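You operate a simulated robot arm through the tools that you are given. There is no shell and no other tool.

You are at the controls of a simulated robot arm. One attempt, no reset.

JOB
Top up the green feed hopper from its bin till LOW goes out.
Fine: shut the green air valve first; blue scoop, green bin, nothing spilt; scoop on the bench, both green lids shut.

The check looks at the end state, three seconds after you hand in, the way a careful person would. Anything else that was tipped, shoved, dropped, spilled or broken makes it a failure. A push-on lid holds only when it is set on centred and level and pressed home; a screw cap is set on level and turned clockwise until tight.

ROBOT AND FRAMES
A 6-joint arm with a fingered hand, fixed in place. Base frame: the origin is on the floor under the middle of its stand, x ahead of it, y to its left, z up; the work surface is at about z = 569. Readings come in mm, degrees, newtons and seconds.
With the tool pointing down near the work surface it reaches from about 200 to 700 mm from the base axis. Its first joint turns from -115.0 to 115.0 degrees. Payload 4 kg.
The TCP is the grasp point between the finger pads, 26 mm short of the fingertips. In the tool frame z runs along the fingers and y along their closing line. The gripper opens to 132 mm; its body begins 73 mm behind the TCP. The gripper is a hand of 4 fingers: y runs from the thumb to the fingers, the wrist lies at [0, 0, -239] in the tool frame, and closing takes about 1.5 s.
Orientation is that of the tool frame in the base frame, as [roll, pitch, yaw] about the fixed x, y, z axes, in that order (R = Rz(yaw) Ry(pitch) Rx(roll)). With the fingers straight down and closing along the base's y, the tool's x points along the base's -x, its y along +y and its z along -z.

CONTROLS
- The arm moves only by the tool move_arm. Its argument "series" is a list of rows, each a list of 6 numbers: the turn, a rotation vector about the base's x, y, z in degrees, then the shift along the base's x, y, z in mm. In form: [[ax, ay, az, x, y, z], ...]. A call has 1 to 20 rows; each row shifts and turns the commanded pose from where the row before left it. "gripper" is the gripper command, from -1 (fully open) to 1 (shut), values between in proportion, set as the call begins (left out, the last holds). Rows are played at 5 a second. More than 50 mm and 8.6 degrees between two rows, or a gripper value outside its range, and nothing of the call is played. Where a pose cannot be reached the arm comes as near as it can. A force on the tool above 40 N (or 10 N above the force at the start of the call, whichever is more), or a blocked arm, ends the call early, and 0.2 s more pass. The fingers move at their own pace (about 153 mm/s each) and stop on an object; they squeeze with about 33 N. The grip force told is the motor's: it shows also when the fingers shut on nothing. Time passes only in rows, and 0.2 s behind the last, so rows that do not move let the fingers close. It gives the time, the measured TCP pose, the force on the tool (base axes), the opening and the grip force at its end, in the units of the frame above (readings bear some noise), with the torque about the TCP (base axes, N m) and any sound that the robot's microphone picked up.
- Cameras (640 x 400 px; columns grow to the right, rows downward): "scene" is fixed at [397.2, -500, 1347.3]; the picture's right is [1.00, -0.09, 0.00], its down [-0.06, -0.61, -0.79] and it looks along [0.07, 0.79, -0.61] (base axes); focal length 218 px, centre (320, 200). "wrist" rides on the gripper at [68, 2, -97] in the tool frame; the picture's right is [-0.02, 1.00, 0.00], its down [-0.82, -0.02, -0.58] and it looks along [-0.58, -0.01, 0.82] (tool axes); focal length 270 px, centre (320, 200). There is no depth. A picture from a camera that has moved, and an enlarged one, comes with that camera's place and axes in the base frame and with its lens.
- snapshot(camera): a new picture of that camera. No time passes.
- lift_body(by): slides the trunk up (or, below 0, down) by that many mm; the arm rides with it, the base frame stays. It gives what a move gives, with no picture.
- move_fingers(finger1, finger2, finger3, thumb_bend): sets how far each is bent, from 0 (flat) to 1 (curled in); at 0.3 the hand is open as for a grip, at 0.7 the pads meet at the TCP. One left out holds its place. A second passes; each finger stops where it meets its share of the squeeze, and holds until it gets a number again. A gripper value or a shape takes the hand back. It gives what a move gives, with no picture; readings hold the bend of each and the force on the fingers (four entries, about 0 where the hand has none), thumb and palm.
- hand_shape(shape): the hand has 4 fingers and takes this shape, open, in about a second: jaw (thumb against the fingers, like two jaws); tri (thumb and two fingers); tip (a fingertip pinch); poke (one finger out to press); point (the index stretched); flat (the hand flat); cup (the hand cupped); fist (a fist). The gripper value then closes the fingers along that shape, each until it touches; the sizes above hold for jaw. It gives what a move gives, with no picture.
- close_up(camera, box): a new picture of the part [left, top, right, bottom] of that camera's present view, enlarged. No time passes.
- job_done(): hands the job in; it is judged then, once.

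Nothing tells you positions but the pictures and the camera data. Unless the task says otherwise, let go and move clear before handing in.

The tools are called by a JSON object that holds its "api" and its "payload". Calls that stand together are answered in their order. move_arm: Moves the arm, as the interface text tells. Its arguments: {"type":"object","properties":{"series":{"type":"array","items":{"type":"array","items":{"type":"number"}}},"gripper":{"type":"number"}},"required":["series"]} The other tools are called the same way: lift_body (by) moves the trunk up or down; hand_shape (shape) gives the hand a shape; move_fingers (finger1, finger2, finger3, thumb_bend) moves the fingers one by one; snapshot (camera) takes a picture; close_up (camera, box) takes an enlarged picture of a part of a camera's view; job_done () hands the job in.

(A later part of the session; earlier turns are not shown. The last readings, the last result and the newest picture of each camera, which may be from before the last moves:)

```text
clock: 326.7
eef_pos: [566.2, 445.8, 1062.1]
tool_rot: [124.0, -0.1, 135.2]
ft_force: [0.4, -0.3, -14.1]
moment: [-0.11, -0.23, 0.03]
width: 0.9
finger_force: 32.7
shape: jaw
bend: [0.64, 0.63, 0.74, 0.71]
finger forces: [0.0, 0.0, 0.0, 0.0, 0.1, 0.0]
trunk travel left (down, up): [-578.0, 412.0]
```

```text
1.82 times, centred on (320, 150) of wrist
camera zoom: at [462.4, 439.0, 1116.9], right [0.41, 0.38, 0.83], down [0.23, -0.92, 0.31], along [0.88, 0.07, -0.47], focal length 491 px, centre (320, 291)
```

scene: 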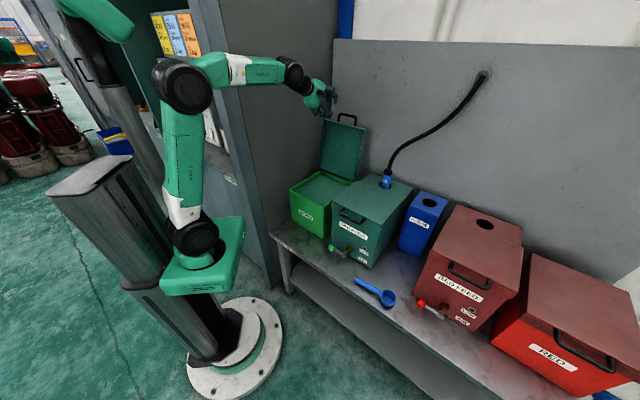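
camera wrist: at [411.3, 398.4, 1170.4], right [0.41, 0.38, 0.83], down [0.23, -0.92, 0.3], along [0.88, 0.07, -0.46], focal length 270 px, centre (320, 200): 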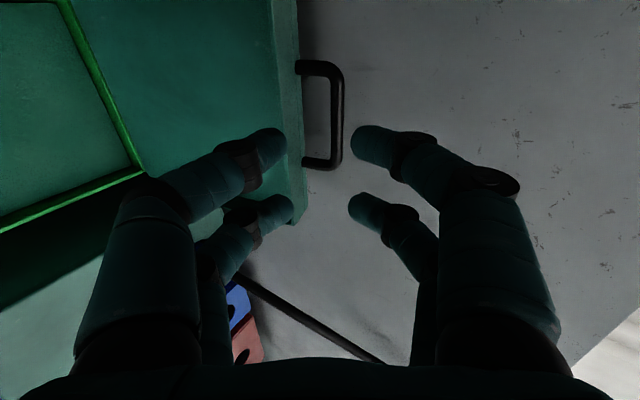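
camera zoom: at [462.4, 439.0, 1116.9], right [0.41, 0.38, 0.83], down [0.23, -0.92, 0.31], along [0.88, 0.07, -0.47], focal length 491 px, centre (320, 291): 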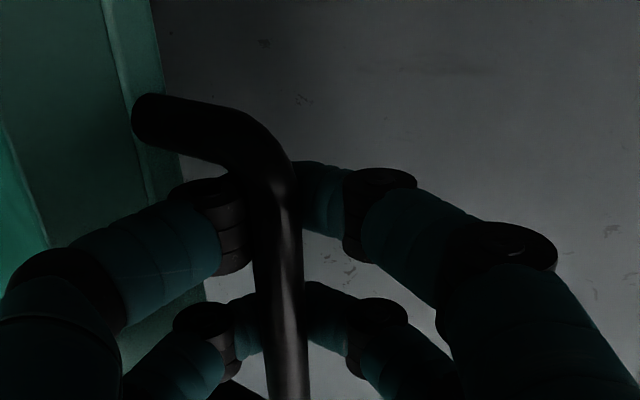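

{"api": "move_arm", "payload": {"series": [[0, 0, 0, -12.2, -12.2, -2.7], [0, 0, 0, -12.2, -12.2, -3.2], [0, 0, 0, -12.1, -12.1, -4], [0, 0, 0, -12, -12, -5], [0, 0, 0, -11.7, -11.7, -6], [0, 0, 0, 0, 0, 0]]}}

{"api": "close_up", "payload": {"camera": "scene", "box": [280, 80, 400, 180]}}

{"api": "close_up", "payload": {"camera": "wrist", "box": [200, 40, 440, 260]}}

```text
clock: 328.1
eef_pos: [504.9, 385.3, 1043.1]
tool_rot: [123.7, 0.1, 135.2]
ft_force: [2.2, -0.4, -4.8]
moment: [-0.02, -0.15, -0.07]
width: 0.9
finger_force: 33.5
shape: jaw
bend: [0.64, 0.63, 0.74, 0.71]
finger forces: [0.0, 0.0, 0.0, 0.0, 0.3, 0.0]
trunk travel left (down, up): [-578.0, 412.0]
```

```text
4.00 times, centred on (340, 130) of scene
camera zoom: at [397.2, -500.0, 1347.3], right [1.0, -0.09, 0.0], down [-0.06, -0.61, -0.79], along [0.07, 0.79, -0.61], focal length 874 px, centre (240, 480)
```

zoom: 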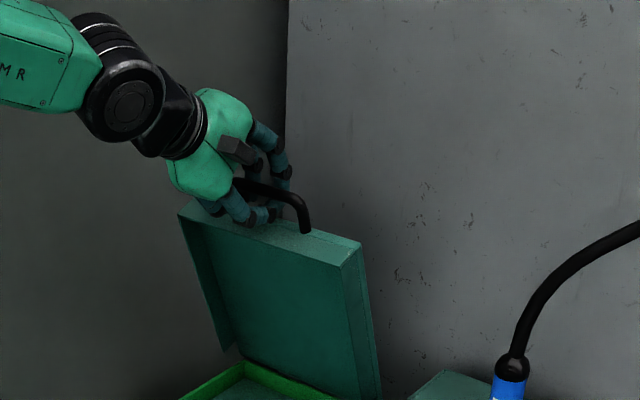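

```text
1.82 times, centred on (320, 150) of wrist
camera zoom: at [400.7, 378.1, 1097.9], right [0.41, 0.38, 0.83], down [0.23, -0.92, 0.3], along [0.88, 0.07, -0.46], focal length 491 px, centre (320, 291)
```

zoom: 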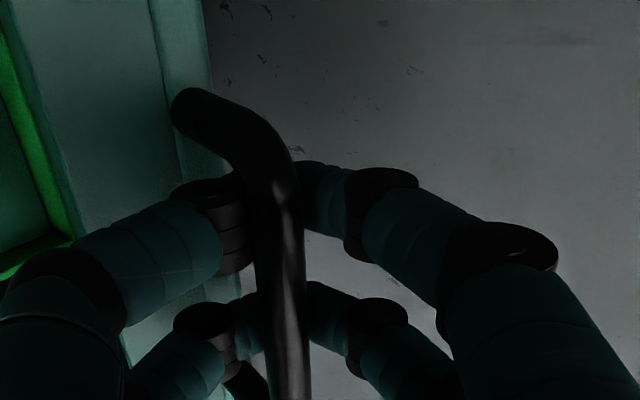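

The lid follows with little force. I'll continue, gradually turning the hand more downward so the wrist stays in reach.

{"api": "move_arm", "payload": {"series": [[-1.6, 1.6, 0, -11, -11, -5.8], [-1.6, 1.6, 0, -11, -11, -5.9], [-1.6, 1.6, 0, -10.5, -10.5, -7.7], [-1.6, 1.6, 0, -10.5, -10.5, -7.8], [0, 0, 0, 0, 0, 0]]}}

{"api": "close_up", "payload": {"camera": "scene", "box": [270, 90, 390, 190]}}

{"api": "close_up", "payload": {"camera": "wrist", "box": [200, 40, 440, 260]}}

```text
clock: 329.3
eef_pos: [463.3, 342.1, 1014.1]
tool_rot: [133.1, 0.0, 135.2]
ft_force: [6.5, 7.2, -15.7]
moment: [0.07, -0.28, -0.06]
width: 0.9
finger_force: 32.4
shape: jaw
bend: [0.64, 0.63, 0.74, 0.71]
finger forces: [0.1, 0.0, 0.0, 0.0, 0.0, 0.0]
trunk travel left (down, up): [-578.0, 412.0]
```

```text
4.00 times, centred on (330, 140) of scene
camera zoom: at [397.2, -500.0, 1347.3], right [1.0, -0.09, 0.0], down [-0.06, -0.61, -0.79], along [0.07, 0.79, -0.61], focal length 874 px, centre (280, 440)
```

zoom: 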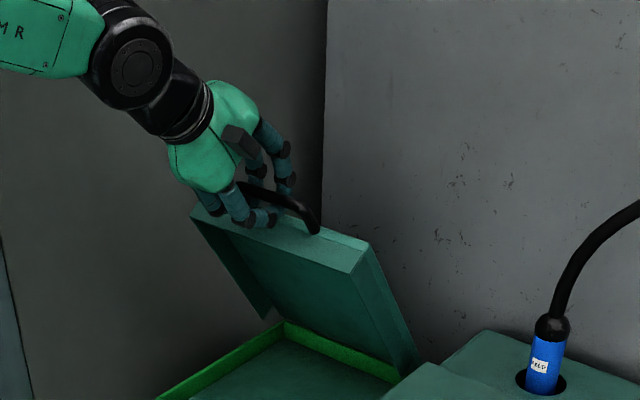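

```text
1.82 times, centred on (320, 150) of wrist
camera zoom: at [365.7, 342.0, 1081.4], right [0.5, 0.47, 0.73], down [0.27, -0.88, 0.38], along [0.82, 0.01, -0.57], focal length 491 px, centre (320, 291)
```

zoom: 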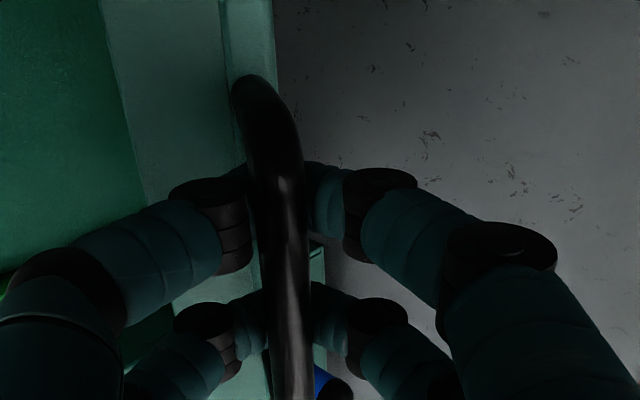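

{"api": "move_arm", "payload": {"series": [[0, 0, 0, 2, 2, -4], [-1.6, 1.6, 0, -9.8, -9.8, -9.5], [-1.6, 1.6, 0, -9.8, -9.8, -9.6], [-1.6, 1.6, 0, -8.9, -8.9, -11.1], [-1.6, 1.6, 0, -8.9, -8.9, -11.2], [0, 0, 0, 0, 0, 0]]}}

{"api": "close_up", "payload": {"camera": "scene", "box": [270, 110, 390, 210]}}

{"api": "close_up", "payload": {"camera": "wrist", "box": [200, 40, 440, 260]}}

```text
clock: 330.7
eef_pos: [428.7, 308.0, 970.7]
tool_rot: [141.9, 0.0, 135.3]
ft_force: [2.7, 3.4, -4.8]
moment: [-0.03, -0.1, 0.03]
width: 0.5
finger_force: 32.7
shape: jaw
bend: [0.64, 0.63, 0.74, 0.71]
finger forces: [0.0, 0.0, 0.0, 0.0, 0.1, 0.0]
trunk travel left (down, up): [-578.0, 412.0]
```

```text
4.00 times, centred on (330, 160) of scene
camera zoom: at [397.2, -500.0, 1347.3], right [1.0, -0.09, 0.0], down [-0.06, -0.61, -0.79], along [0.07, 0.79, -0.61], focal length 874 px, centre (280, 360)
```

zoom: 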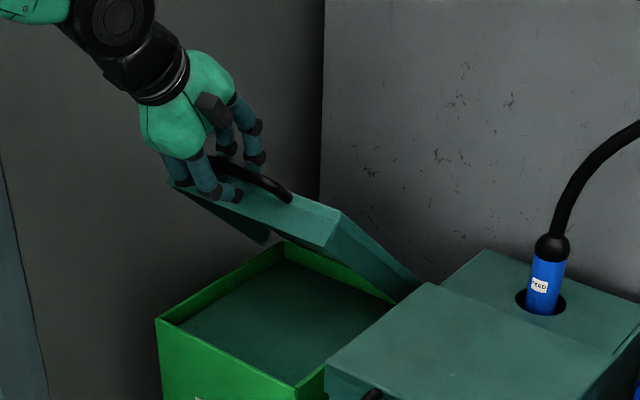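

```text
1.82 times, centred on (320, 150) of wrist
camera zoom: at [339.4, 315.5, 1048.1], right [0.57, 0.54, 0.62], down [0.32, -0.84, 0.44], along [0.76, -0.06, -0.65], focal length 491 px, centre (320, 291)
```

zoom: 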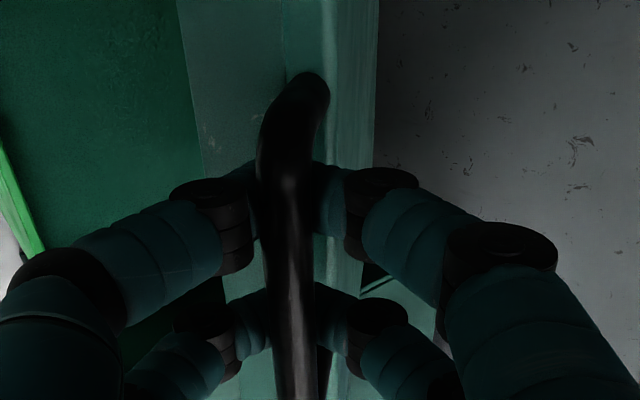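

{"api": "move_arm", "payload": {"series": [[-1.6, 1.6, 0, -7.9, -7.9, -12.6], [-1.6, 1.6, 0, -7.9, -7.9, -12.7], [-1.6, 1.6, 0, -6.7, -6.7, -13.9], [-1.6, 1.6, 0, -6.7, -6.7, -13.9], [0, 0, 0, 0, 0, 0]]}}

{"api": "close_up", "payload": {"camera": "scene", "box": [270, 120, 390, 220]}}

{"api": "close_up", "payload": {"camera": "wrist", "box": [200, 40, 440, 260]}}

```text
clock: 331.9
eef_pos: [398.4, 278.8, 914.9]
tool_rot: [150.9, -0.1, 135.1]
ft_force: [11.3, 5.0, -7.3]
moment: [0.04, -0.24, -0.01]
width: 0.5
finger_force: 32.8
shape: jaw
bend: [0.64, 0.63, 0.74, 0.71]
finger forces: [0.1, 0.0, 0.0, 0.0, 0.1, 0.0]
trunk travel left (down, up): [-578.0, 412.0]
```

```text
4.00 times, centred on (330, 170) of scene
camera zoom: at [397.2, -500.0, 1347.3], right [1.0, -0.09, 0.0], down [-0.06, -0.61, -0.79], along [0.07, 0.79, -0.61], focal length 874 px, centre (280, 320)
```

zoom: 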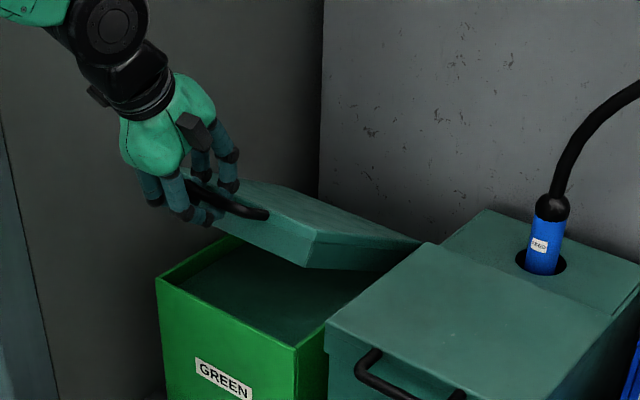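

```text
1.82 times, centred on (320, 150) of wrist
camera zoom: at [318.3, 295.8, 1000.1], right [0.63, 0.6, 0.49], down [0.37, -0.79, 0.49], along [0.68, -0.13, -0.72], focal length 491 px, centre (320, 291)
```

zoom: 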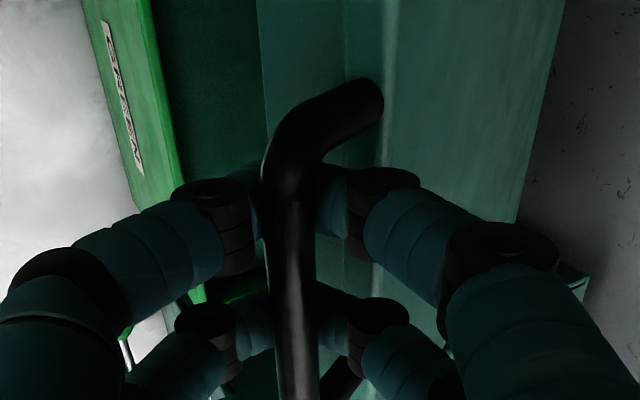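

{"api": "move_arm", "payload": {"series": [[0, 0, 0, 2.5, 2.5, -2], [-1.6, 1.6, 0, -5.3, -5.3, -14.9], [-1.6, 1.6, 0, -5.3, -5.3, -14.9], [-1.6, 1.6, 0, -3.8, -3.8, -15.8], [-1.6, 1.6, 0, -3.5, -3.5, -15.8], [0, 0, 0, 0, 0, 0]]}}

{"api": "close_up", "payload": {"camera": "scene", "box": [270, 130, 390, 230]}}

{"api": "close_up", "payload": {"camera": "wrist", "box": [200, 40, 440, 260]}}

```text
clock: 333.3
eef_pos: [382.3, 261.9, 855.1]
tool_rot: [160.0, 0.0, 135.2]
ft_force: [-0.2, 1.6, -1.4]
moment: [-0.03, 0.01, 0.01]
width: 0.5
finger_force: 33.1
shape: jaw
bend: [0.64, 0.63, 0.74, 0.71]
finger forces: [0.1, 0.0, 0.1, 0.0, 0.0, 0.0]
trunk travel left (down, up): [-578.0, 412.0]
```

```text
4.00 times, centred on (330, 180) of scene
camera zoom: at [397.2, -500.0, 1347.3], right [1.0, -0.09, 0.0], down [-0.06, -0.61, -0.79], along [0.07, 0.79, -0.61], focal length 874 px, centre (280, 280)
```

zoom: 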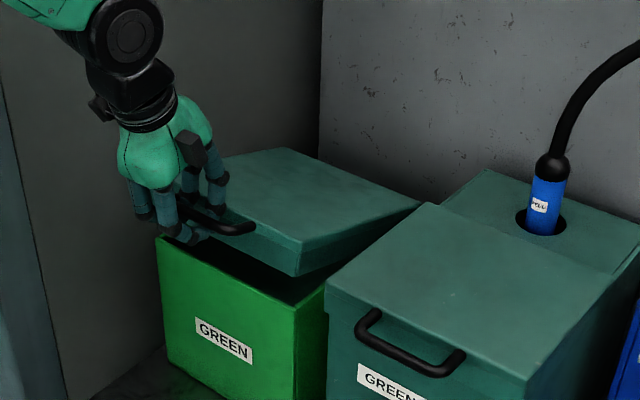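

```text
1.82 times, centred on (320, 150) of wrist
camera zoom: at [311.7, 289.3, 945.3], right [0.68, 0.65, 0.34], down [0.43, -0.73, 0.54], along [0.6, -0.22, -0.77], focal length 491 px, centre (320, 291)
```

zoom: 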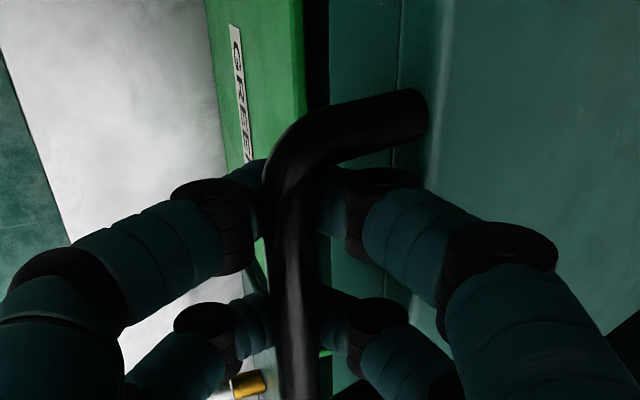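

{"api": "move_arm", "payload": {"series": [[0, 0, 0, -2, -2, -10], [0, 0, 0, -2, -2, -11], [0, 0, 0, -1.5, -1.5, -11], [0, 0, 0, -1, -1, -11], [0, 0, 0, -1, -1, -11], [0, 0, 0, 0, 0, 0]]}}

{"api": "close_up", "payload": {"camera": "scene", "box": [270, 140, 390, 240]}}

{"api": "close_up", "payload": {"camera": "wrist", "box": [200, 40, 440, 260]}}

```text
clock: 334.7
eef_pos: [374.5, 253.6, 800.2]
tool_rot: [159.9, 0.0, 135.2]
ft_force: [1.3, 5.3, -1.1]
moment: [0.02, -0.04, -0.01]
width: 0.5
finger_force: 32.9
shape: jaw
bend: [0.64, 0.63, 0.74, 0.71]
finger forces: [0.1, 0.0, 0.0, 0.0, 0.1, 0.0]
trunk travel left (down, up): [-578.0, 412.0]
```

```text
4.00 times, centred on (330, 190) of scene
camera zoom: at [397.2, -500.0, 1347.3], right [1.0, -0.09, 0.0], down [-0.06, -0.61, -0.79], along [0.07, 0.79, -0.61], focal length 874 px, centre (280, 240)
```

zoom: 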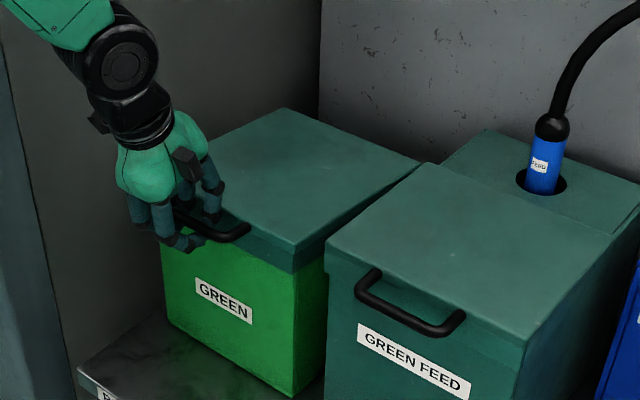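

```text
1.82 times, centred on (320, 150) of wrist
camera zoom: at [304.6, 280.3, 891.4], right [0.68, 0.65, 0.34], down [0.43, -0.73, 0.53], along [0.6, -0.22, -0.77], focal length 491 px, centre (320, 291)
```

zoom: 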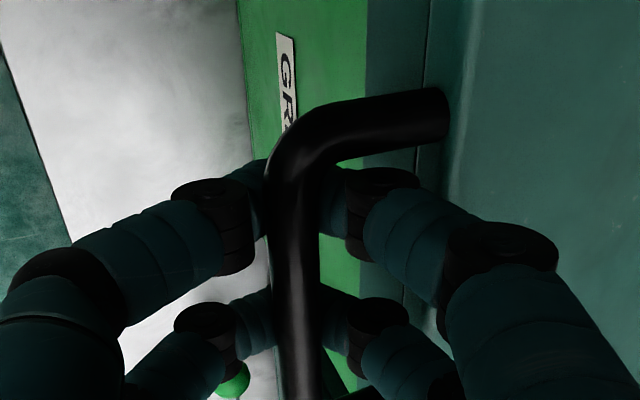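

Nearly shut. Lowering the rest and pressing home.

{"api": "move_arm", "payload": {"series": [[0, 0, 0, 1, 1, -8], [0, 0, 0, 0, 0, -8], [0, 0, 0, 0, 0, -6], [0, 0, 0, 0, 0, -5], [0, 0, 0, 0, 0, 0]]}}

{"api": "close_up", "payload": {"camera": "scene", "box": [270, 140, 390, 240]}}

{"api": "close_up", "payload": {"camera": "wrist", "box": [200, 40, 440, 260]}}

```text
clock: 335.9
eef_pos: [374.9, 253.6, 771.2]
tool_rot: [159.8, 0.0, 135.2]
ft_force: [-0.7, -0.6, -0.8]
moment: [0.0, -0.02, -0.01]
width: 0.7
finger_force: 32.9
shape: jaw
bend: [0.64, 0.63, 0.74, 0.71]
finger forces: [0.0, 0.0, 0.0, 0.0, 0.0, 0.0]
trunk travel left (down, up): [-578.0, 412.0]
```

```text
4.00 times, centred on (330, 190) of scene
camera zoom: at [397.2, -500.0, 1347.3], right [1.0, -0.09, 0.0], down [-0.06, -0.61, -0.79], along [0.07, 0.79, -0.61], focal length 874 px, centre (280, 240)
```

zoom: 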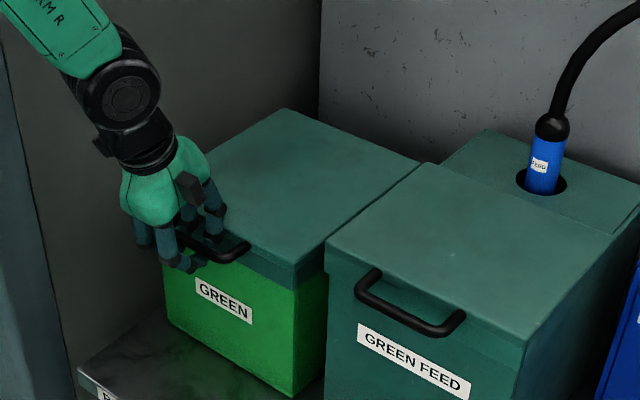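

```text
1.82 times, centred on (320, 150) of wrist
camera zoom: at [305.4, 281.0, 863.1], right [0.68, 0.65, 0.34], down [0.43, -0.73, 0.53], along [0.6, -0.22, -0.77], focal length 491 px, centre (320, 291)
```

zoom: 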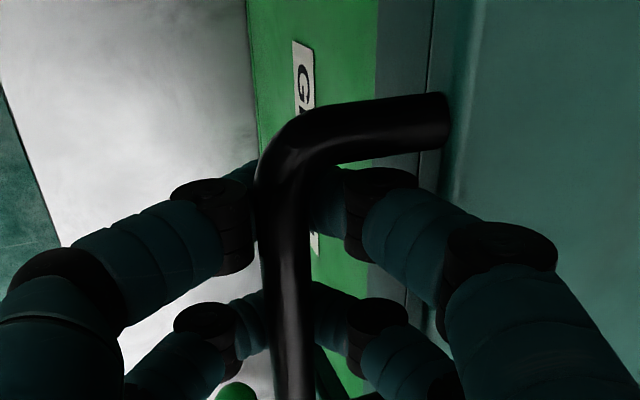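

{"api": "move_arm", "payload": {"series": [[0, 0, 0, 0, 0, -5], [0, 0, 0, 0, 0, -5], [0, 0, 0, 0, 0, -4], [0, 0, 0, 0, 0, 0]]}}

{"api": "close_up", "payload": {"camera": "scene", "box": [270, 140, 390, 240]}}

{"api": "close_up", "payload": {"camera": "wrist", "box": [200, 40, 440, 260]}}

```text
clock: 336.9
eef_pos: [375.4, 253.9, 757.8]
tool_rot: [159.9, 0.0, 135.2]
ft_force: [-0.8, 0.2, -0.1]
moment: [-0.01, 0.0, 0.0]
width: 0.8
finger_force: 33.5
shape: jaw
bend: [0.64, 0.63, 0.74, 0.71]
finger forces: [0.0, 0.0, 0.1, 0.0, 0.0, 0.0]
trunk travel left (down, up): [-578.0, 412.0]
```

```text
4.00 times, centred on (330, 190) of scene
camera zoom: at [397.2, -500.0, 1347.3], right [1.0, -0.09, 0.0], down [-0.06, -0.61, -0.79], along [0.07, 0.79, -0.61], focal length 874 px, centre (280, 240)
```

zoom: 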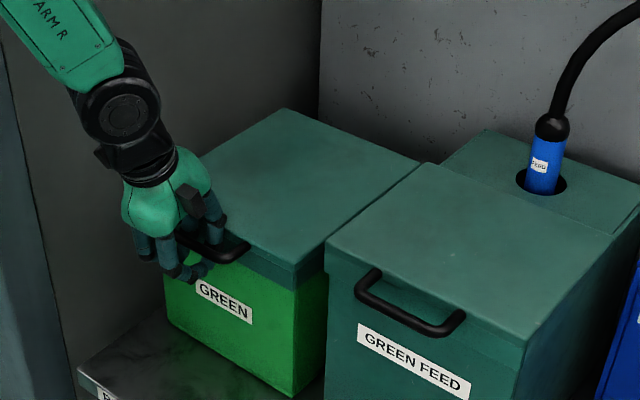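

```text
1.82 times, centred on (320, 150) of wrist
camera zoom: at [305.3, 280.8, 849.2], right [0.68, 0.65, 0.34], down [0.43, -0.73, 0.53], along [0.6, -0.22, -0.77], focal length 491 px, centre (320, 291)
```

zoom: 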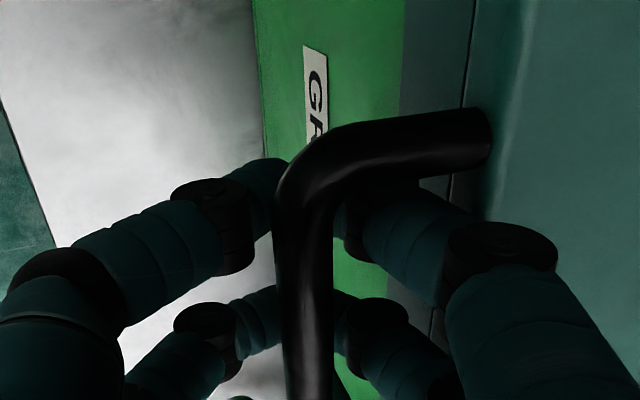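

The lid rests; the bar now floats free in the cage. I'll open, lift out, and then press the lid top with closed fingers to make sure it is home.

{"api": "move_arm", "payload": {"series": [[0, 0, 0, 0, 0, 6], [0, 0, 0, 0, 0, 0], [0, 0, 0, 0, 0, 0], [0, 0, 0, 0, 0, 0]], "gripper": 0.5}}

{"api": "close_up", "payload": {"camera": "wrist", "box": [200, 40, 440, 260]}}

```text
clock: 337.9
eef_pos: [372.2, 250.6, 764.1]
tool_rot: [160.3, -0.2, 135.2]
ft_force: [-21.6, -27.5, -0.8]
moment: [0.39, -0.34, -0.12]
width: 27.1
finger_force: 0.1
shape: jaw
bend: [0.76, 0.76, 0.73, 0.7]
finger forces: [16.5, 17.1, 0.0, 0.1, 0.1, 0.0]
trunk travel left (down, up): [-578.0, 412.0]
```

```text
1.82 times, centred on (320, 150) of wrist
camera zoom: at [302.5, 278.4, 855.4], right [0.68, 0.65, 0.34], down [0.43, -0.73, 0.53], along [0.59, -0.22, -0.78], focal length 491 px, centre (320, 291)
```

zoom: 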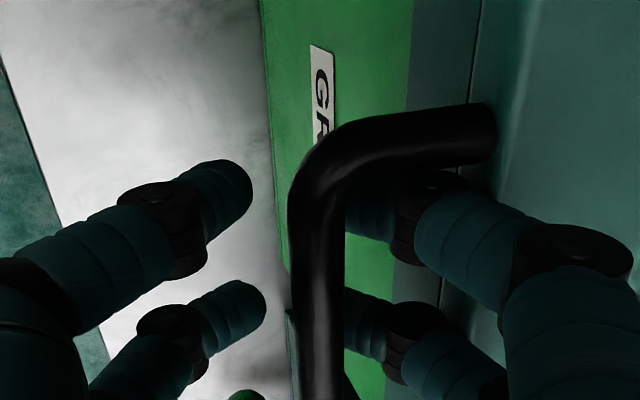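

{"api": "move_arm", "payload": {"series": [[0, 0, 0, -3, -3, 2], [0, 0, 0, 0, 0, 0]], "gripper": 0.66}}

{"api": "close_up", "payload": {"camera": "wrist", "box": [200, 40, 440, 260]}}

```text
clock: 338.5
eef_pos: [372.9, 250.5, 765.9]
tool_rot: [159.8, 0.0, 135.2]
ft_force: [-14.8, -11.4, 0.0]
moment: [0.2, -0.14, 0.06]
width: 19.2
finger_force: 0.0
shape: jaw
bend: [0.75, 0.74, 0.73, 0.7]
finger forces: [9.7, 8.8, 0.0, 0.0, 0.0, 0.0]
trunk travel left (down, up): [-578.0, 412.0]
```

```text
1.82 times, centred on (320, 150) of wrist
camera zoom: at [301.7, 277.8, 858.0], right [0.68, 0.65, 0.34], down [0.43, -0.73, 0.53], along [0.6, -0.22, -0.77], focal length 491 px, centre (320, 291)
```

zoom: 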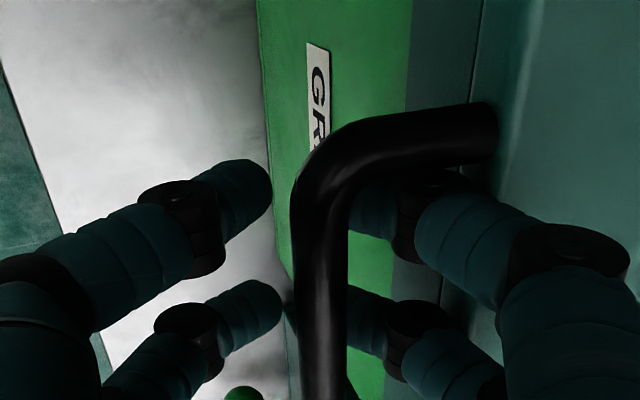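

{"api": "move_arm", "payload": {"series": [[0, 0, 0, -3, -3, 4], [0, 0, 0, -1.5, -1.5, 6], [0, 0, 0, -1.5, -1.5, 6], [0, 0, 0, 0, 0, 0]]}}

{"api": "close_up", "payload": {"camera": "wrist", "box": [200, 40, 440, 260]}}

{"api": "close_up", "payload": {"camera": "scene", "box": [270, 140, 390, 240]}}

```text
clock: 339.5
eef_pos: [368.6, 245.1, 782.8]
tool_rot: [159.9, 0.0, 135.2]
ft_force: [-0.2, -2.3, 0.2]
moment: [0.01, -0.03, -0.04]
width: 21.9
finger_force: 0.1
shape: jaw
bend: [0.73, 0.73, 0.73, 0.7]
finger forces: [0.9, 0.9, 0.1, 0.0, 0.0, 0.0]
trunk travel left (down, up): [-578.0, 412.0]
```

```text
1.82 times, centred on (320, 150) of wrist
camera zoom: at [297.8, 271.7, 873.6], right [0.68, 0.65, 0.35], down [0.42, -0.73, 0.53], along [0.6, -0.22, -0.77], focal length 491 px, centre (320, 291)
```

zoom: 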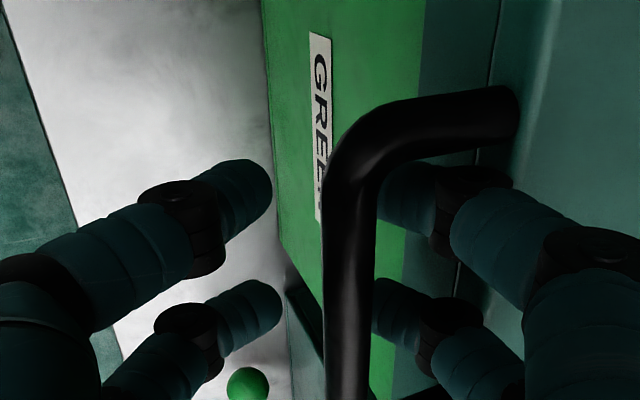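

```text
4.00 times, centred on (330, 190) of scene
camera zoom: at [397.2, -500.0, 1347.3], right [1.0, -0.09, 0.0], down [-0.06, -0.61, -0.79], along [0.07, 0.79, -0.61], focal length 874 px, centre (280, 240)
```

zoom: 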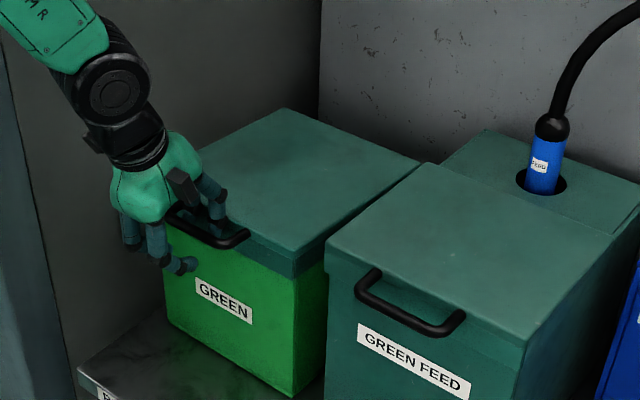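

The bar must be centred between the fingers before rising. I'll alternate small forward and up moves.

{"api": "move_arm", "payload": {"series": [[0, 0, 0, 2.3, 2.3, 1], [0, 0, 0, 0.5, 0.5, 5], [0, 0, 0, 2.3, 2.3, 2], [0, 0, 0, 0, 0, 0]]}}

{"api": "close_up", "payload": {"camera": "wrist", "box": [200, 40, 440, 260]}}

{"api": "close_up", "payload": {"camera": "scene", "box": [270, 140, 390, 240]}}

```text
clock: 340.5
eef_pos: [371.1, 248.7, 790.7]
tool_rot: [159.9, -0.1, 135.3]
ft_force: [-7.6, -8.8, -1.2]
moment: [0.06, -0.02, -0.07]
width: 20.9
finger_force: 0.1
shape: jaw
bend: [0.74, 0.74, 0.73, 0.7]
finger forces: [5.8, 5.8, 0.0, 0.1, 0.1, 0.1]
trunk travel left (down, up): [-578.0, 412.0]
```

```text
1.82 times, centred on (320, 150) of wrist
camera zoom: at [301.4, 275.8, 882.1], right [0.68, 0.65, 0.34], down [0.43, -0.73, 0.53], along [0.6, -0.22, -0.77], focal length 491 px, centre (320, 291)
```

zoom: 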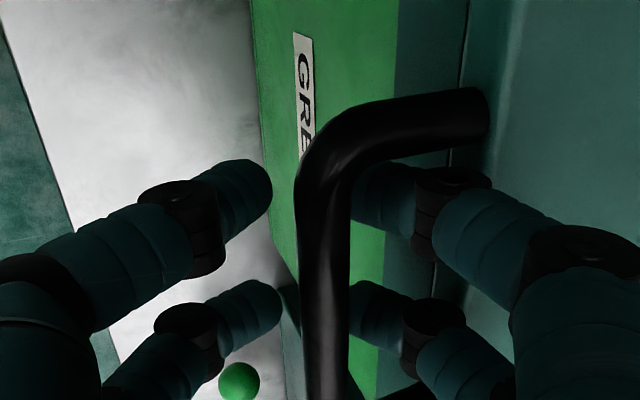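

```text
4.00 times, centred on (330, 190) of scene
camera zoom: at [397.2, -500.0, 1347.3], right [1.0, -0.09, 0.0], down [-0.06, -0.61, -0.79], along [0.07, 0.79, -0.61], focal length 874 px, centre (280, 240)
```

zoom: 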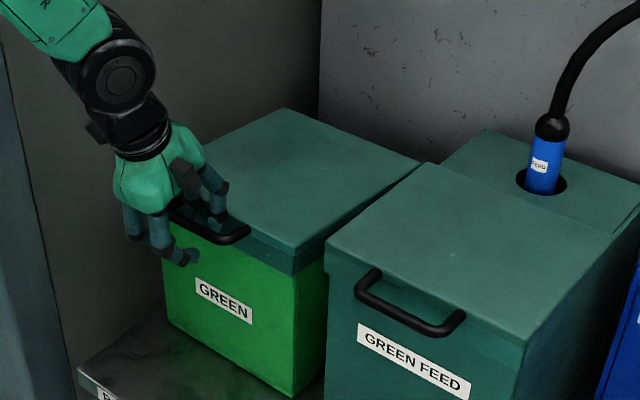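

Centred now. Straight up.

{"api": "move_arm", "payload": {"series": [[0, 0, 0, 0, 0, 6], [0, 0, 0, 0, 0, 7], [0, 0, 0, 0, 0, 8], [0, 0, 0, 0, 0, 0]]}}

{"api": "close_up", "payload": {"camera": "wrist", "box": [200, 40, 440, 260]}}

{"api": "close_up", "payload": {"camera": "scene", "box": [270, 140, 390, 240]}}

```text
clock: 341.5
eef_pos: [372.9, 251.2, 811.6]
tool_rot: [159.7, 0.1, 135.2]
ft_force: [-4.8, -3.7, 0.3]
moment: [0.03, -0.03, 0.02]
width: 21.4
finger_force: 0.1
shape: jaw
bend: [0.74, 0.74, 0.73, 0.7]
finger forces: [3.4, 3.4, 0.0, 0.1, 0.0, 0.1]
trunk travel left (down, up): [-578.0, 412.0]
```

```text
1.82 times, centred on (320, 150) of wrist
camera zoom: at [302.3, 277.3, 904.2], right [0.68, 0.65, 0.34], down [0.43, -0.73, 0.53], along [0.6, -0.22, -0.77], focal length 491 px, centre (320, 291)
```

zoom: 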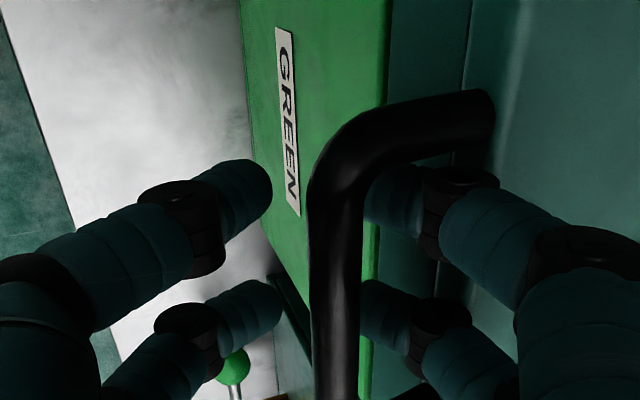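

```text
4.00 times, centred on (330, 190) of scene
camera zoom: at [397.2, -500.0, 1347.3], right [1.0, -0.09, 0.0], down [-0.06, -0.61, -0.79], along [0.07, 0.79, -0.61], focal length 874 px, centre (280, 240)
```

zoom: 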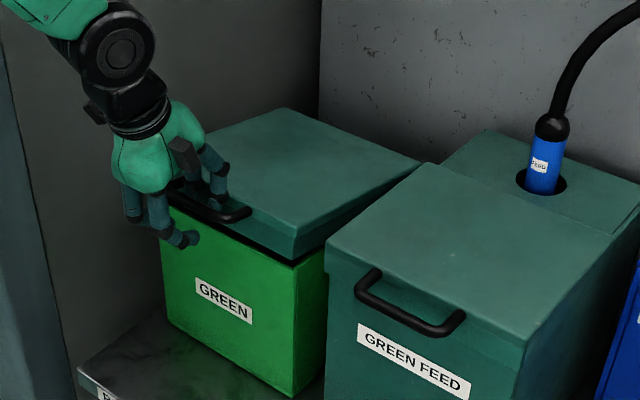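

The fingers rub the lid's front and lifted it slightly. I'll tilt the hand forward again (that freed me easily on the other lid), keeping the bar centred.

{"api": "move_arm", "payload": {"series": [[0, 0, 0, 0, 0, -6], [0, 0, 0, 0, 0, -6], [4.24, -4.24, 0, -0.5, -0.5, 0], [4.24, -4.24, 0, -0.5, -0.5, 0], [4.24, -4.24, 0, -0.5, -0.5, 0], [0, 0, 0, 0, 0, 0]]}}

{"api": "close_up", "payload": {"camera": "wrist", "box": [200, 40, 440, 260]}}

{"api": "close_up", "payload": {"camera": "scene", "box": [270, 140, 390, 240]}}

```text
clock: 342.9
eef_pos: [363.7, 255.7, 799.1]
tool_rot: [150.1, -2.2, 136.5]
ft_force: [1.7, -3.7, 0.5]
moment: [0.03, -0.04, -0.04]
width: 23.3
finger_force: 0.0
shape: jaw
bend: [0.73, 0.73, 0.72, 0.7]
finger forces: [1.9, 0.1, 1.0, 0.1, 1.4, 0.0]
out of reach, approached as far as the arm can: row 4, 5
trunk travel left (down, up): [-578.0, 412.0]
```

```text
1.82 times, centred on (320, 150) of wrist
camera zoom: at [285.1, 267.9, 885.9], right [0.63, 0.6, 0.5], down [0.39, -0.8, 0.46], along [0.67, -0.09, -0.74], focal length 491 px, centre (320, 291)
```

zoom: 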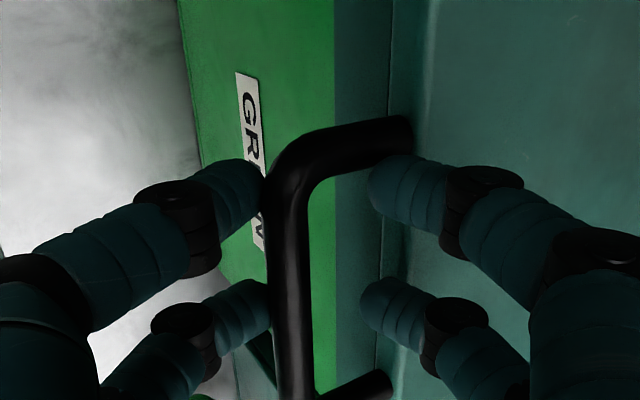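

```text
4.00 times, centred on (330, 190) of scene
camera zoom: at [397.2, -500.0, 1347.3], right [1.0, -0.09, 0.0], down [-0.06, -0.61, -0.79], along [0.07, 0.79, -0.61], focal length 874 px, centre (280, 240)
```

zoom: 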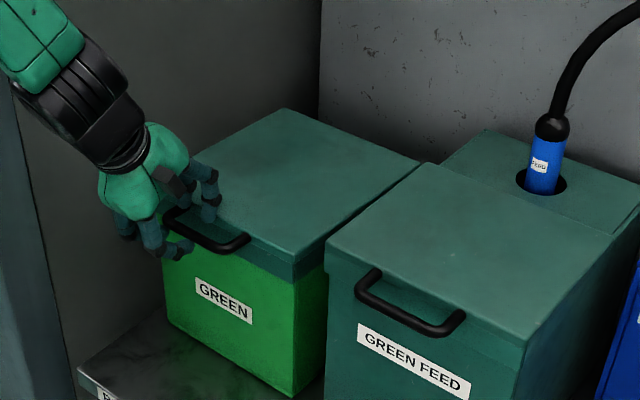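

The lid is down again and there's room now. I'll back out up and toward me.

{"api": "move_arm", "payload": {"series": [[0, 0, 0, -2, -2, 2], [0, 0, 0, -2.5, -2.5, 7], [0, 0, 0, -2.5, -2.5, 7], [0, 0, 0, -2.5, -2.5, 7], [0, 0, 0, 0, 0, 0]]}}

{"api": "close_up", "payload": {"camera": "wrist", "box": [200, 40, 440, 260]}}

{"api": "close_up", "payload": {"camera": "scene", "box": [270, 140, 390, 240]}}

```text
clock: 344.1
eef_pos: [353.5, 245.9, 821.5]
tool_rot: [150.1, -2.2, 136.5]
ft_force: [0.5, -0.3, 1.2]
moment: [-0.02, 0.01, 0.02]
width: 22.7
finger_force: 0.0
shape: jaw
bend: [0.73, 0.73, 0.73, 0.7]
finger forces: [0.0, 0.0, 0.0, 0.0, 0.0, 0.0]
trunk travel left (down, up): [-578.0, 412.0]
```

```text
1.82 times, centred on (320, 150) of wrist
camera zoom: at [274.9, 258.1, 908.8], right [0.63, 0.6, 0.5], down [0.39, -0.8, 0.46], along [0.67, -0.09, -0.74], focal length 491 px, centre (320, 291)
```

zoom: 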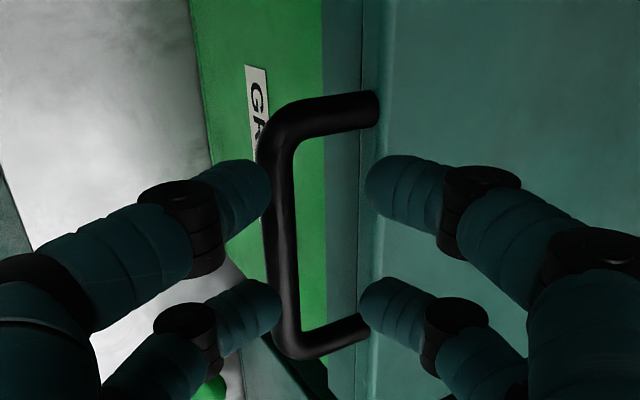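

```text
4.00 times, centred on (330, 190) of scene
camera zoom: at [397.2, -500.0, 1347.3], right [1.0, -0.09, 0.0], down [-0.06, -0.61, -0.79], along [0.07, 0.79, -0.61], focal length 874 px, centre (280, 240)
```

zoom: 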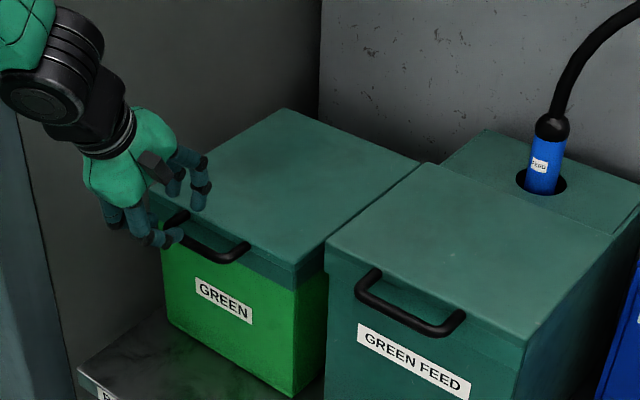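

Free of the handle, lid closed. I'll raise, point the closed hand down and press the lid top to check it is home.

{"api": "move_arm", "payload": {"series": [[0, 0, 0, -3, -3, 15], [0, 0, 0, 0, 0, 40], [0, 0, 0, 0, 0, 40], [-5.3, 5.3, 0, 18, 18, 10], [-5.3, 5.3, 0, 20, 20, 0], [-5.3, 5.3, 0, 20, 20, 0], [-5.3, 5.3, 0, 20, 20, 0], [0, 0, 0, 5, 5, 0], [0, 0, 0, 0, 0, 0]], "gripper": 1}}

{"api": "snapshot", "payload": {"camera": "wrist"}}

{"api": "close_up", "payload": {"camera": "scene", "box": [270, 130, 390, 240]}}

```text
clock: 346.1
eef_pos: [434.1, 327.4, 926.5]
tool_rot: [-179.7, -2.7, 135.2]
ft_force: [0.2, -0.4, -0.7]
moment: [-0.03, 0.02, 0.01]
width: 0.0
finger_force: 33.1
shape: jaw
bend: [0.63, 0.64, 0.64, 0.7]
finger forces: [0.1, 0.1, 0.0, 0.0, 0.1, 0.1]
trunk travel left (down, up): [-578.0, 412.0]
```

```text
taken
camera wrist: at [390.5, 375.1, 1026.1], right [0.72, 0.69, 0.0], down [0.58, -0.61, 0.54], along [0.37, -0.39, -0.84], focal length 270 px, centre (320, 200)
```

wrist: 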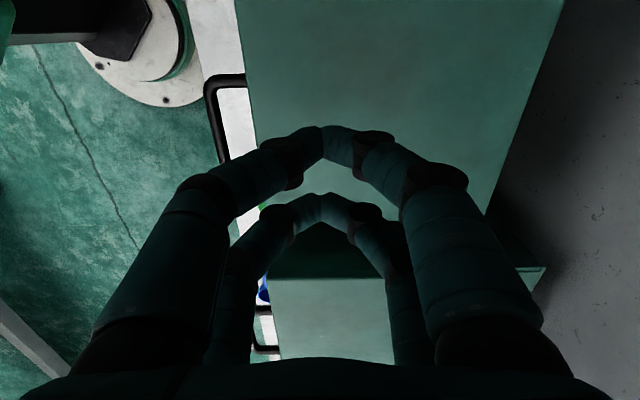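

```text
3.64 times, centred on (330, 185) of scene
camera zoom: at [397.2, -500.0, 1347.3], right [1.0, -0.09, 0.0], down [-0.06, -0.61, -0.79], along [0.07, 0.79, -0.61], focal length 794 px, centre (284, 254)
```

zoom: 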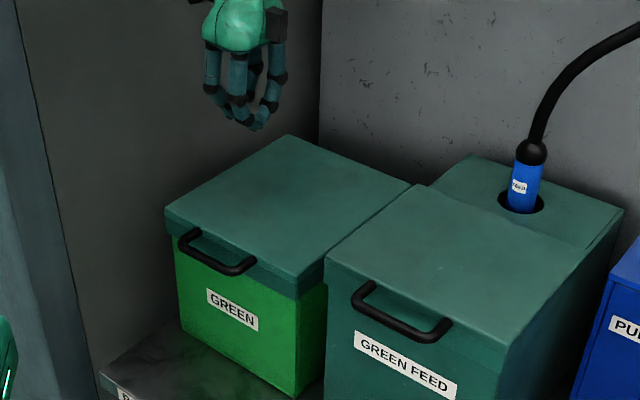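

Both lids look shut. A gentle press on the bin lid near its front to confirm.

{"api": "move_arm", "payload": {"series": [[0, 0, 0, -5, -5, -35], [0, 0, 0, -5, -5, -35], [0, 0, 0, 0, 0, -30], [0, 0, 0, 0, 0, -10], [0, 0, 0, 0, 0, -8], [0, 0, 0, 0, 0, -6], [0, 0, 0, 0, 0, 0]]}}

{"api": "close_up", "payload": {"camera": "scene", "box": [270, 130, 390, 240]}}

```text
clock: 347.7
eef_pos: [425.5, 316.4, 803.7]
tool_rot: [180.0, -2.6, 135.1]
ft_force: [1.8, 0.4, 8.6]
moment: [-0.13, -0.21, 0.03]
width: 0.2
finger_force: 33.3
shape: jaw
bend: [0.63, 0.64, 0.64, 0.7]
finger forces: [0.1, 0.0, 0.0, 0.0, 0.0, 0.1]
trunk travel left (down, up): [-578.0, 412.0]
```

```text
3.64 times, centred on (330, 185) of scene
camera zoom: at [397.2, -500.0, 1347.3], right [1.0, -0.09, 0.0], down [-0.06, -0.61, -0.79], along [0.07, 0.79, -0.61], focal length 794 px, centre (284, 254)
```

zoom: 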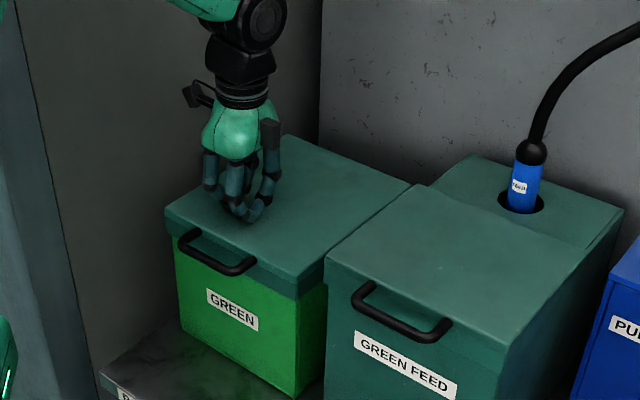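

{"api": "move_arm", "payload": {"series": [[0, 0, 0, 0, 0, -3], [0, 0, 0, 0, 0, -3], [0, 0, 0, 0, 0, 0]]}}

{"api": "close_up", "payload": {"camera": "scene", "box": [270, 130, 390, 240]}}

```text
clock: 348.5
eef_pos: [425.8, 316.5, 804.5]
tool_rot: [179.3, -2.5, 135.2]
ft_force: [-4.4, -4.7, 19.0]
moment: [-0.37, -0.16, -0.13]
width: 0.0
finger_force: 33.1
shape: jaw
bend: [0.63, 0.67, 0.66, 0.7]
finger forces: [0.0, 0.0, 0.0, 0.0, 0.0, 0.0]
trunk travel left (down, up): [-578.0, 412.0]
stopped in row 3: the force on the tool passed its limit at 42 N (the readings are from after the stop); the commanded pose is now the measured one
```

```text
3.64 times, centred on (330, 185) of scene
camera zoom: at [397.2, -500.0, 1347.3], right [1.0, -0.09, 0.0], down [-0.06, -0.61, -0.79], along [0.07, 0.79, -0.61], focal length 794 px, centre (284, 254)
```

zoom: 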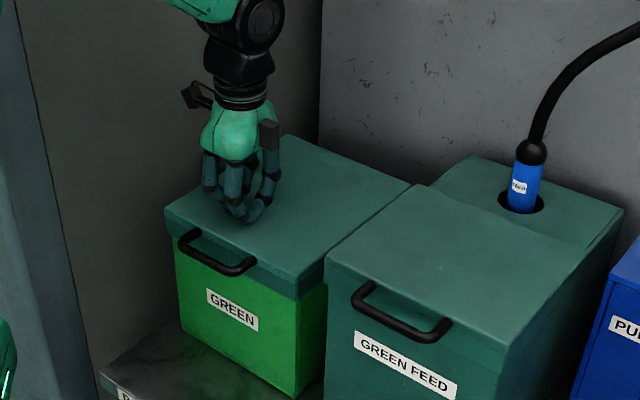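

The bin lid is solidly home. I'll do the same check on the hopper lid.

{"api": "move_arm", "payload": {"series": [[0, 0, 0, 0, 0, 15], [0, 0, 0, 0, 0, 40], [0, 0, 0, 0, 0, 40], [0, 0, 0, 20, -20, 20], [0, 0, 0, 32, -32, 0], [0, 0, 0, 32, -32, 0], [0, 0, 0, 32, -32, 0], [0, 0, 0, 32, -32, 0], [0, 0, 0, 32, -32, 0], [0, 0, 0, 8, -8, 0], [0, 0, 0, 0, 0, 0]]}}

{"api": "snapshot", "payload": {"camera": "wrist"}}

{"api": "snapshot", "payload": {"camera": "scene"}}

```text
clock: 350.9
eef_pos: [614.1, 128.2, 918.0]
tool_rot: [179.7, -2.6, 135.2]
ft_force: [-0.5, -0.2, 0.1]
moment: [0.0, -0.02, 0.01]
width: 0.1
finger_force: 33.0
shape: jaw
bend: [0.63, 0.66, 0.66, 0.7]
finger forces: [0.0, 0.0, 0.1, 0.1, 0.1, 0.1]
trunk travel left (down, up): [-578.0, 412.0]
```

```text
taken
camera wrist: at [569.6, 175.1, 1016.7], right [0.72, 0.69, 0.0], down [0.58, -0.61, 0.54], along [0.38, -0.39, -0.84], focal length 270 px, centre (320, 200)
```

wrist: 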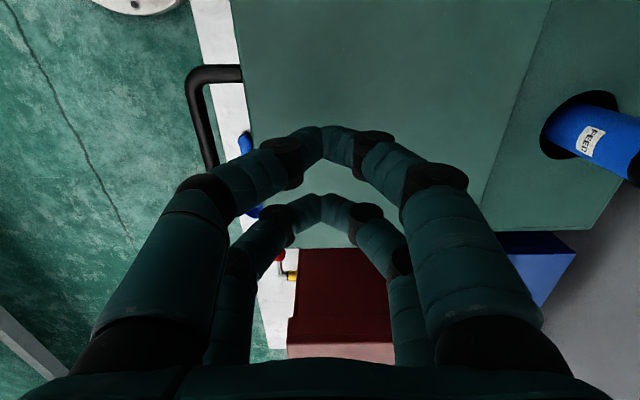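

```text
taken
```

scene: 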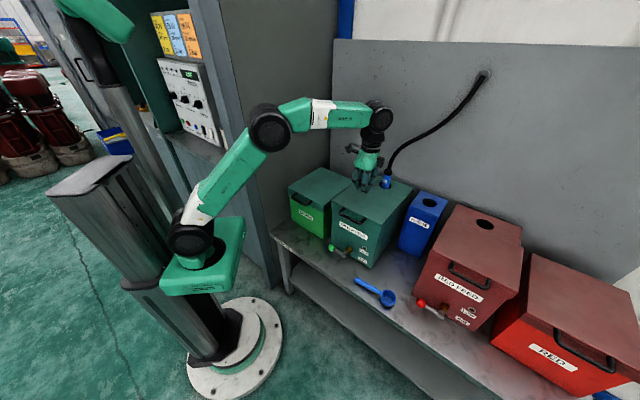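

{"api": "move_arm", "payload": {"series": [[0, 0, 0, 0, 0, -25], [0, 0, 0, 0, 0, -20], [0, 0, 0, 0, 0, -8], [0, 0, 0, 0, 0, -6], [0, 0, 0, 0, 0, -5], [0, 0, 0, 0, 0, -5], [0, 0, 0, 0, 0, 0]]}}

{"api": "close_up", "payload": {"camera": "scene", "box": [310, 150, 430, 270]}}

```text
clock: 352.5
eef_pos: [614.7, 128.8, 853.0]
tool_rot: [179.2, -2.2, 135.3]
ft_force: [1.8, -2.8, 37.5]
moment: [-0.47, -0.47, -0.08]
width: 0.0
finger_force: 33.3
shape: jaw
bend: [0.64, 0.67, 0.67, 0.7]
finger forces: [0.0, 0.0, 0.1, 0.0, 0.0, 0.0]
trunk travel left (down, up): [-578.0, 412.0]
```

```text
3.33 times, centred on (370, 210) of scene
camera zoom: at [397.2, -500.0, 1347.3], right [1.0, -0.09, 0.0], down [-0.06, -0.61, -0.79], along [0.07, 0.79, -0.61], focal length 728 px, centre (153, 167)
```

zoom: 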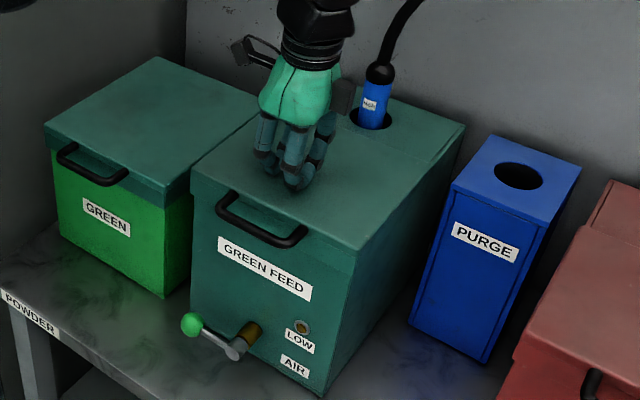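

Solid too. I'll lift off and move the hand clear.

{"api": "move_arm", "payload": {"series": [[0, 0, 0, 0, 0, 15], [0, 0, 0, 0, 0, 40], [0, 0, 0, 0, 0, 45], [0, 0, 0, -10, -10, 40], [0, 0, 0, -30, -30, 20], [0, 0, 0, -32, -32, 0], [0, 0, 0, -32, -32, 0], [0, 0, 0, -30, -30, 0], [0, 0, 0, -20, -20, 0], [0, 0, 0, 0, 0, 0]]}}

{"api": "snapshot", "payload": {"camera": "scene"}}

{"api": "snapshot", "payload": {"camera": "wrist"}}

{"api": "close_up", "payload": {"camera": "scene", "box": [270, 150, 430, 310]}}

{"api": "close_up", "payload": {"camera": "scene", "box": [310, 200, 390, 280]}}

{"api": "close_up", "payload": {"camera": "scene", "box": [320, 220, 480, 320]}}

```text
clock: 354.7
eef_pos: [458.1, -25.3, 1006.4]
tool_rot: [179.7, -2.6, 135.3]
ft_force: [-0.4, 0.4, 0.8]
moment: [0.02, -0.02, -0.01]
width: 0.1
finger_force: 33.3
shape: jaw
bend: [0.63, 0.66, 0.66, 0.7]
finger forces: [0.1, 0.0, 0.1, 0.0, 0.0, 0.0]
trunk travel left (down, up): [-578.0, 412.0]
```

```text
taken
```

scene: 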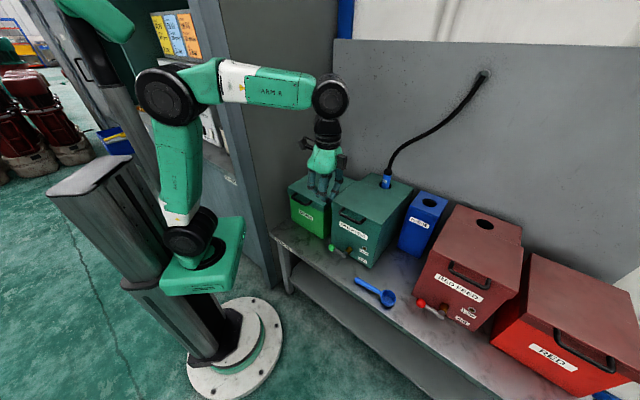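

```text
taken
camera wrist: at [413.9, 21.6, 1106.3], right [0.72, 0.69, 0.0], down [0.58, -0.61, 0.54], along [0.38, -0.39, -0.84], focal length 270 px, centre (320, 200)
```

wrist: 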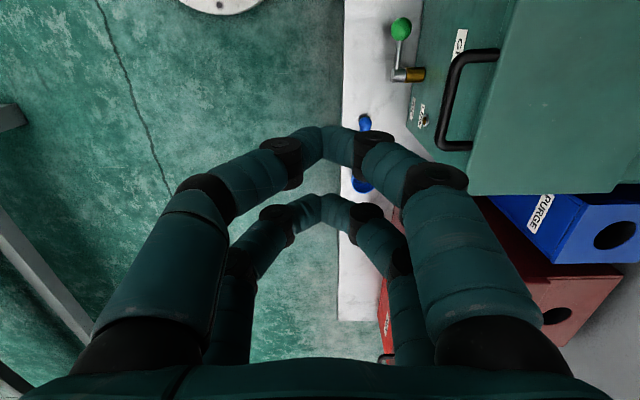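

```text
2.50 times, centred on (350, 230) of scene
camera zoom: at [397.2, -500.0, 1347.3], right [1.0, -0.09, 0.0], down [-0.06, -0.61, -0.79], along [0.07, 0.79, -0.61], focal length 546 px, centre (245, 125)
```

zoom: 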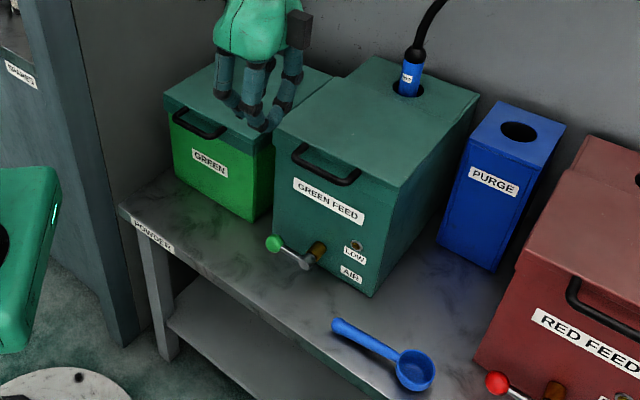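

```text
5.00 times, centred on (350, 240) of scene
camera zoom: at [397.2, -500.0, 1347.3], right [1.0, -0.09, 0.0], down [-0.06, -0.61, -0.79], along [0.07, 0.79, -0.61], focal length 1092 px, centre (170, 0)
```

zoom: 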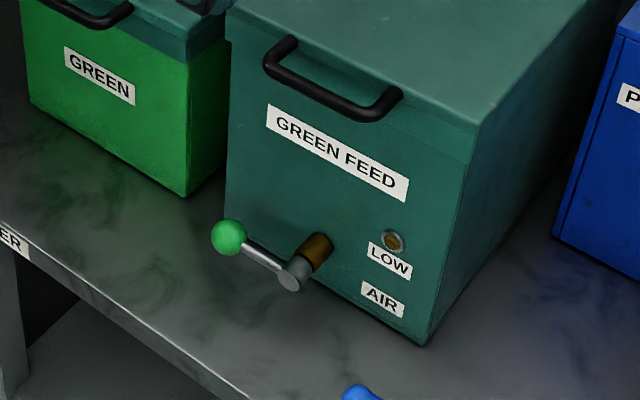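

```text
4.00 times, centred on (400, 270) of scene
camera zoom: at [397.2, -500.0, 1347.3], right [1.0, -0.09, 0.0], down [-0.06, -0.61, -0.79], along [0.07, 0.79, -0.61], focal length 874 px, centre (0, -80)
```

zoom: 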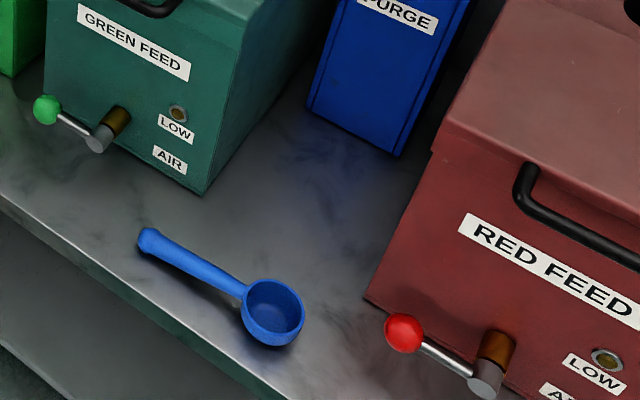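

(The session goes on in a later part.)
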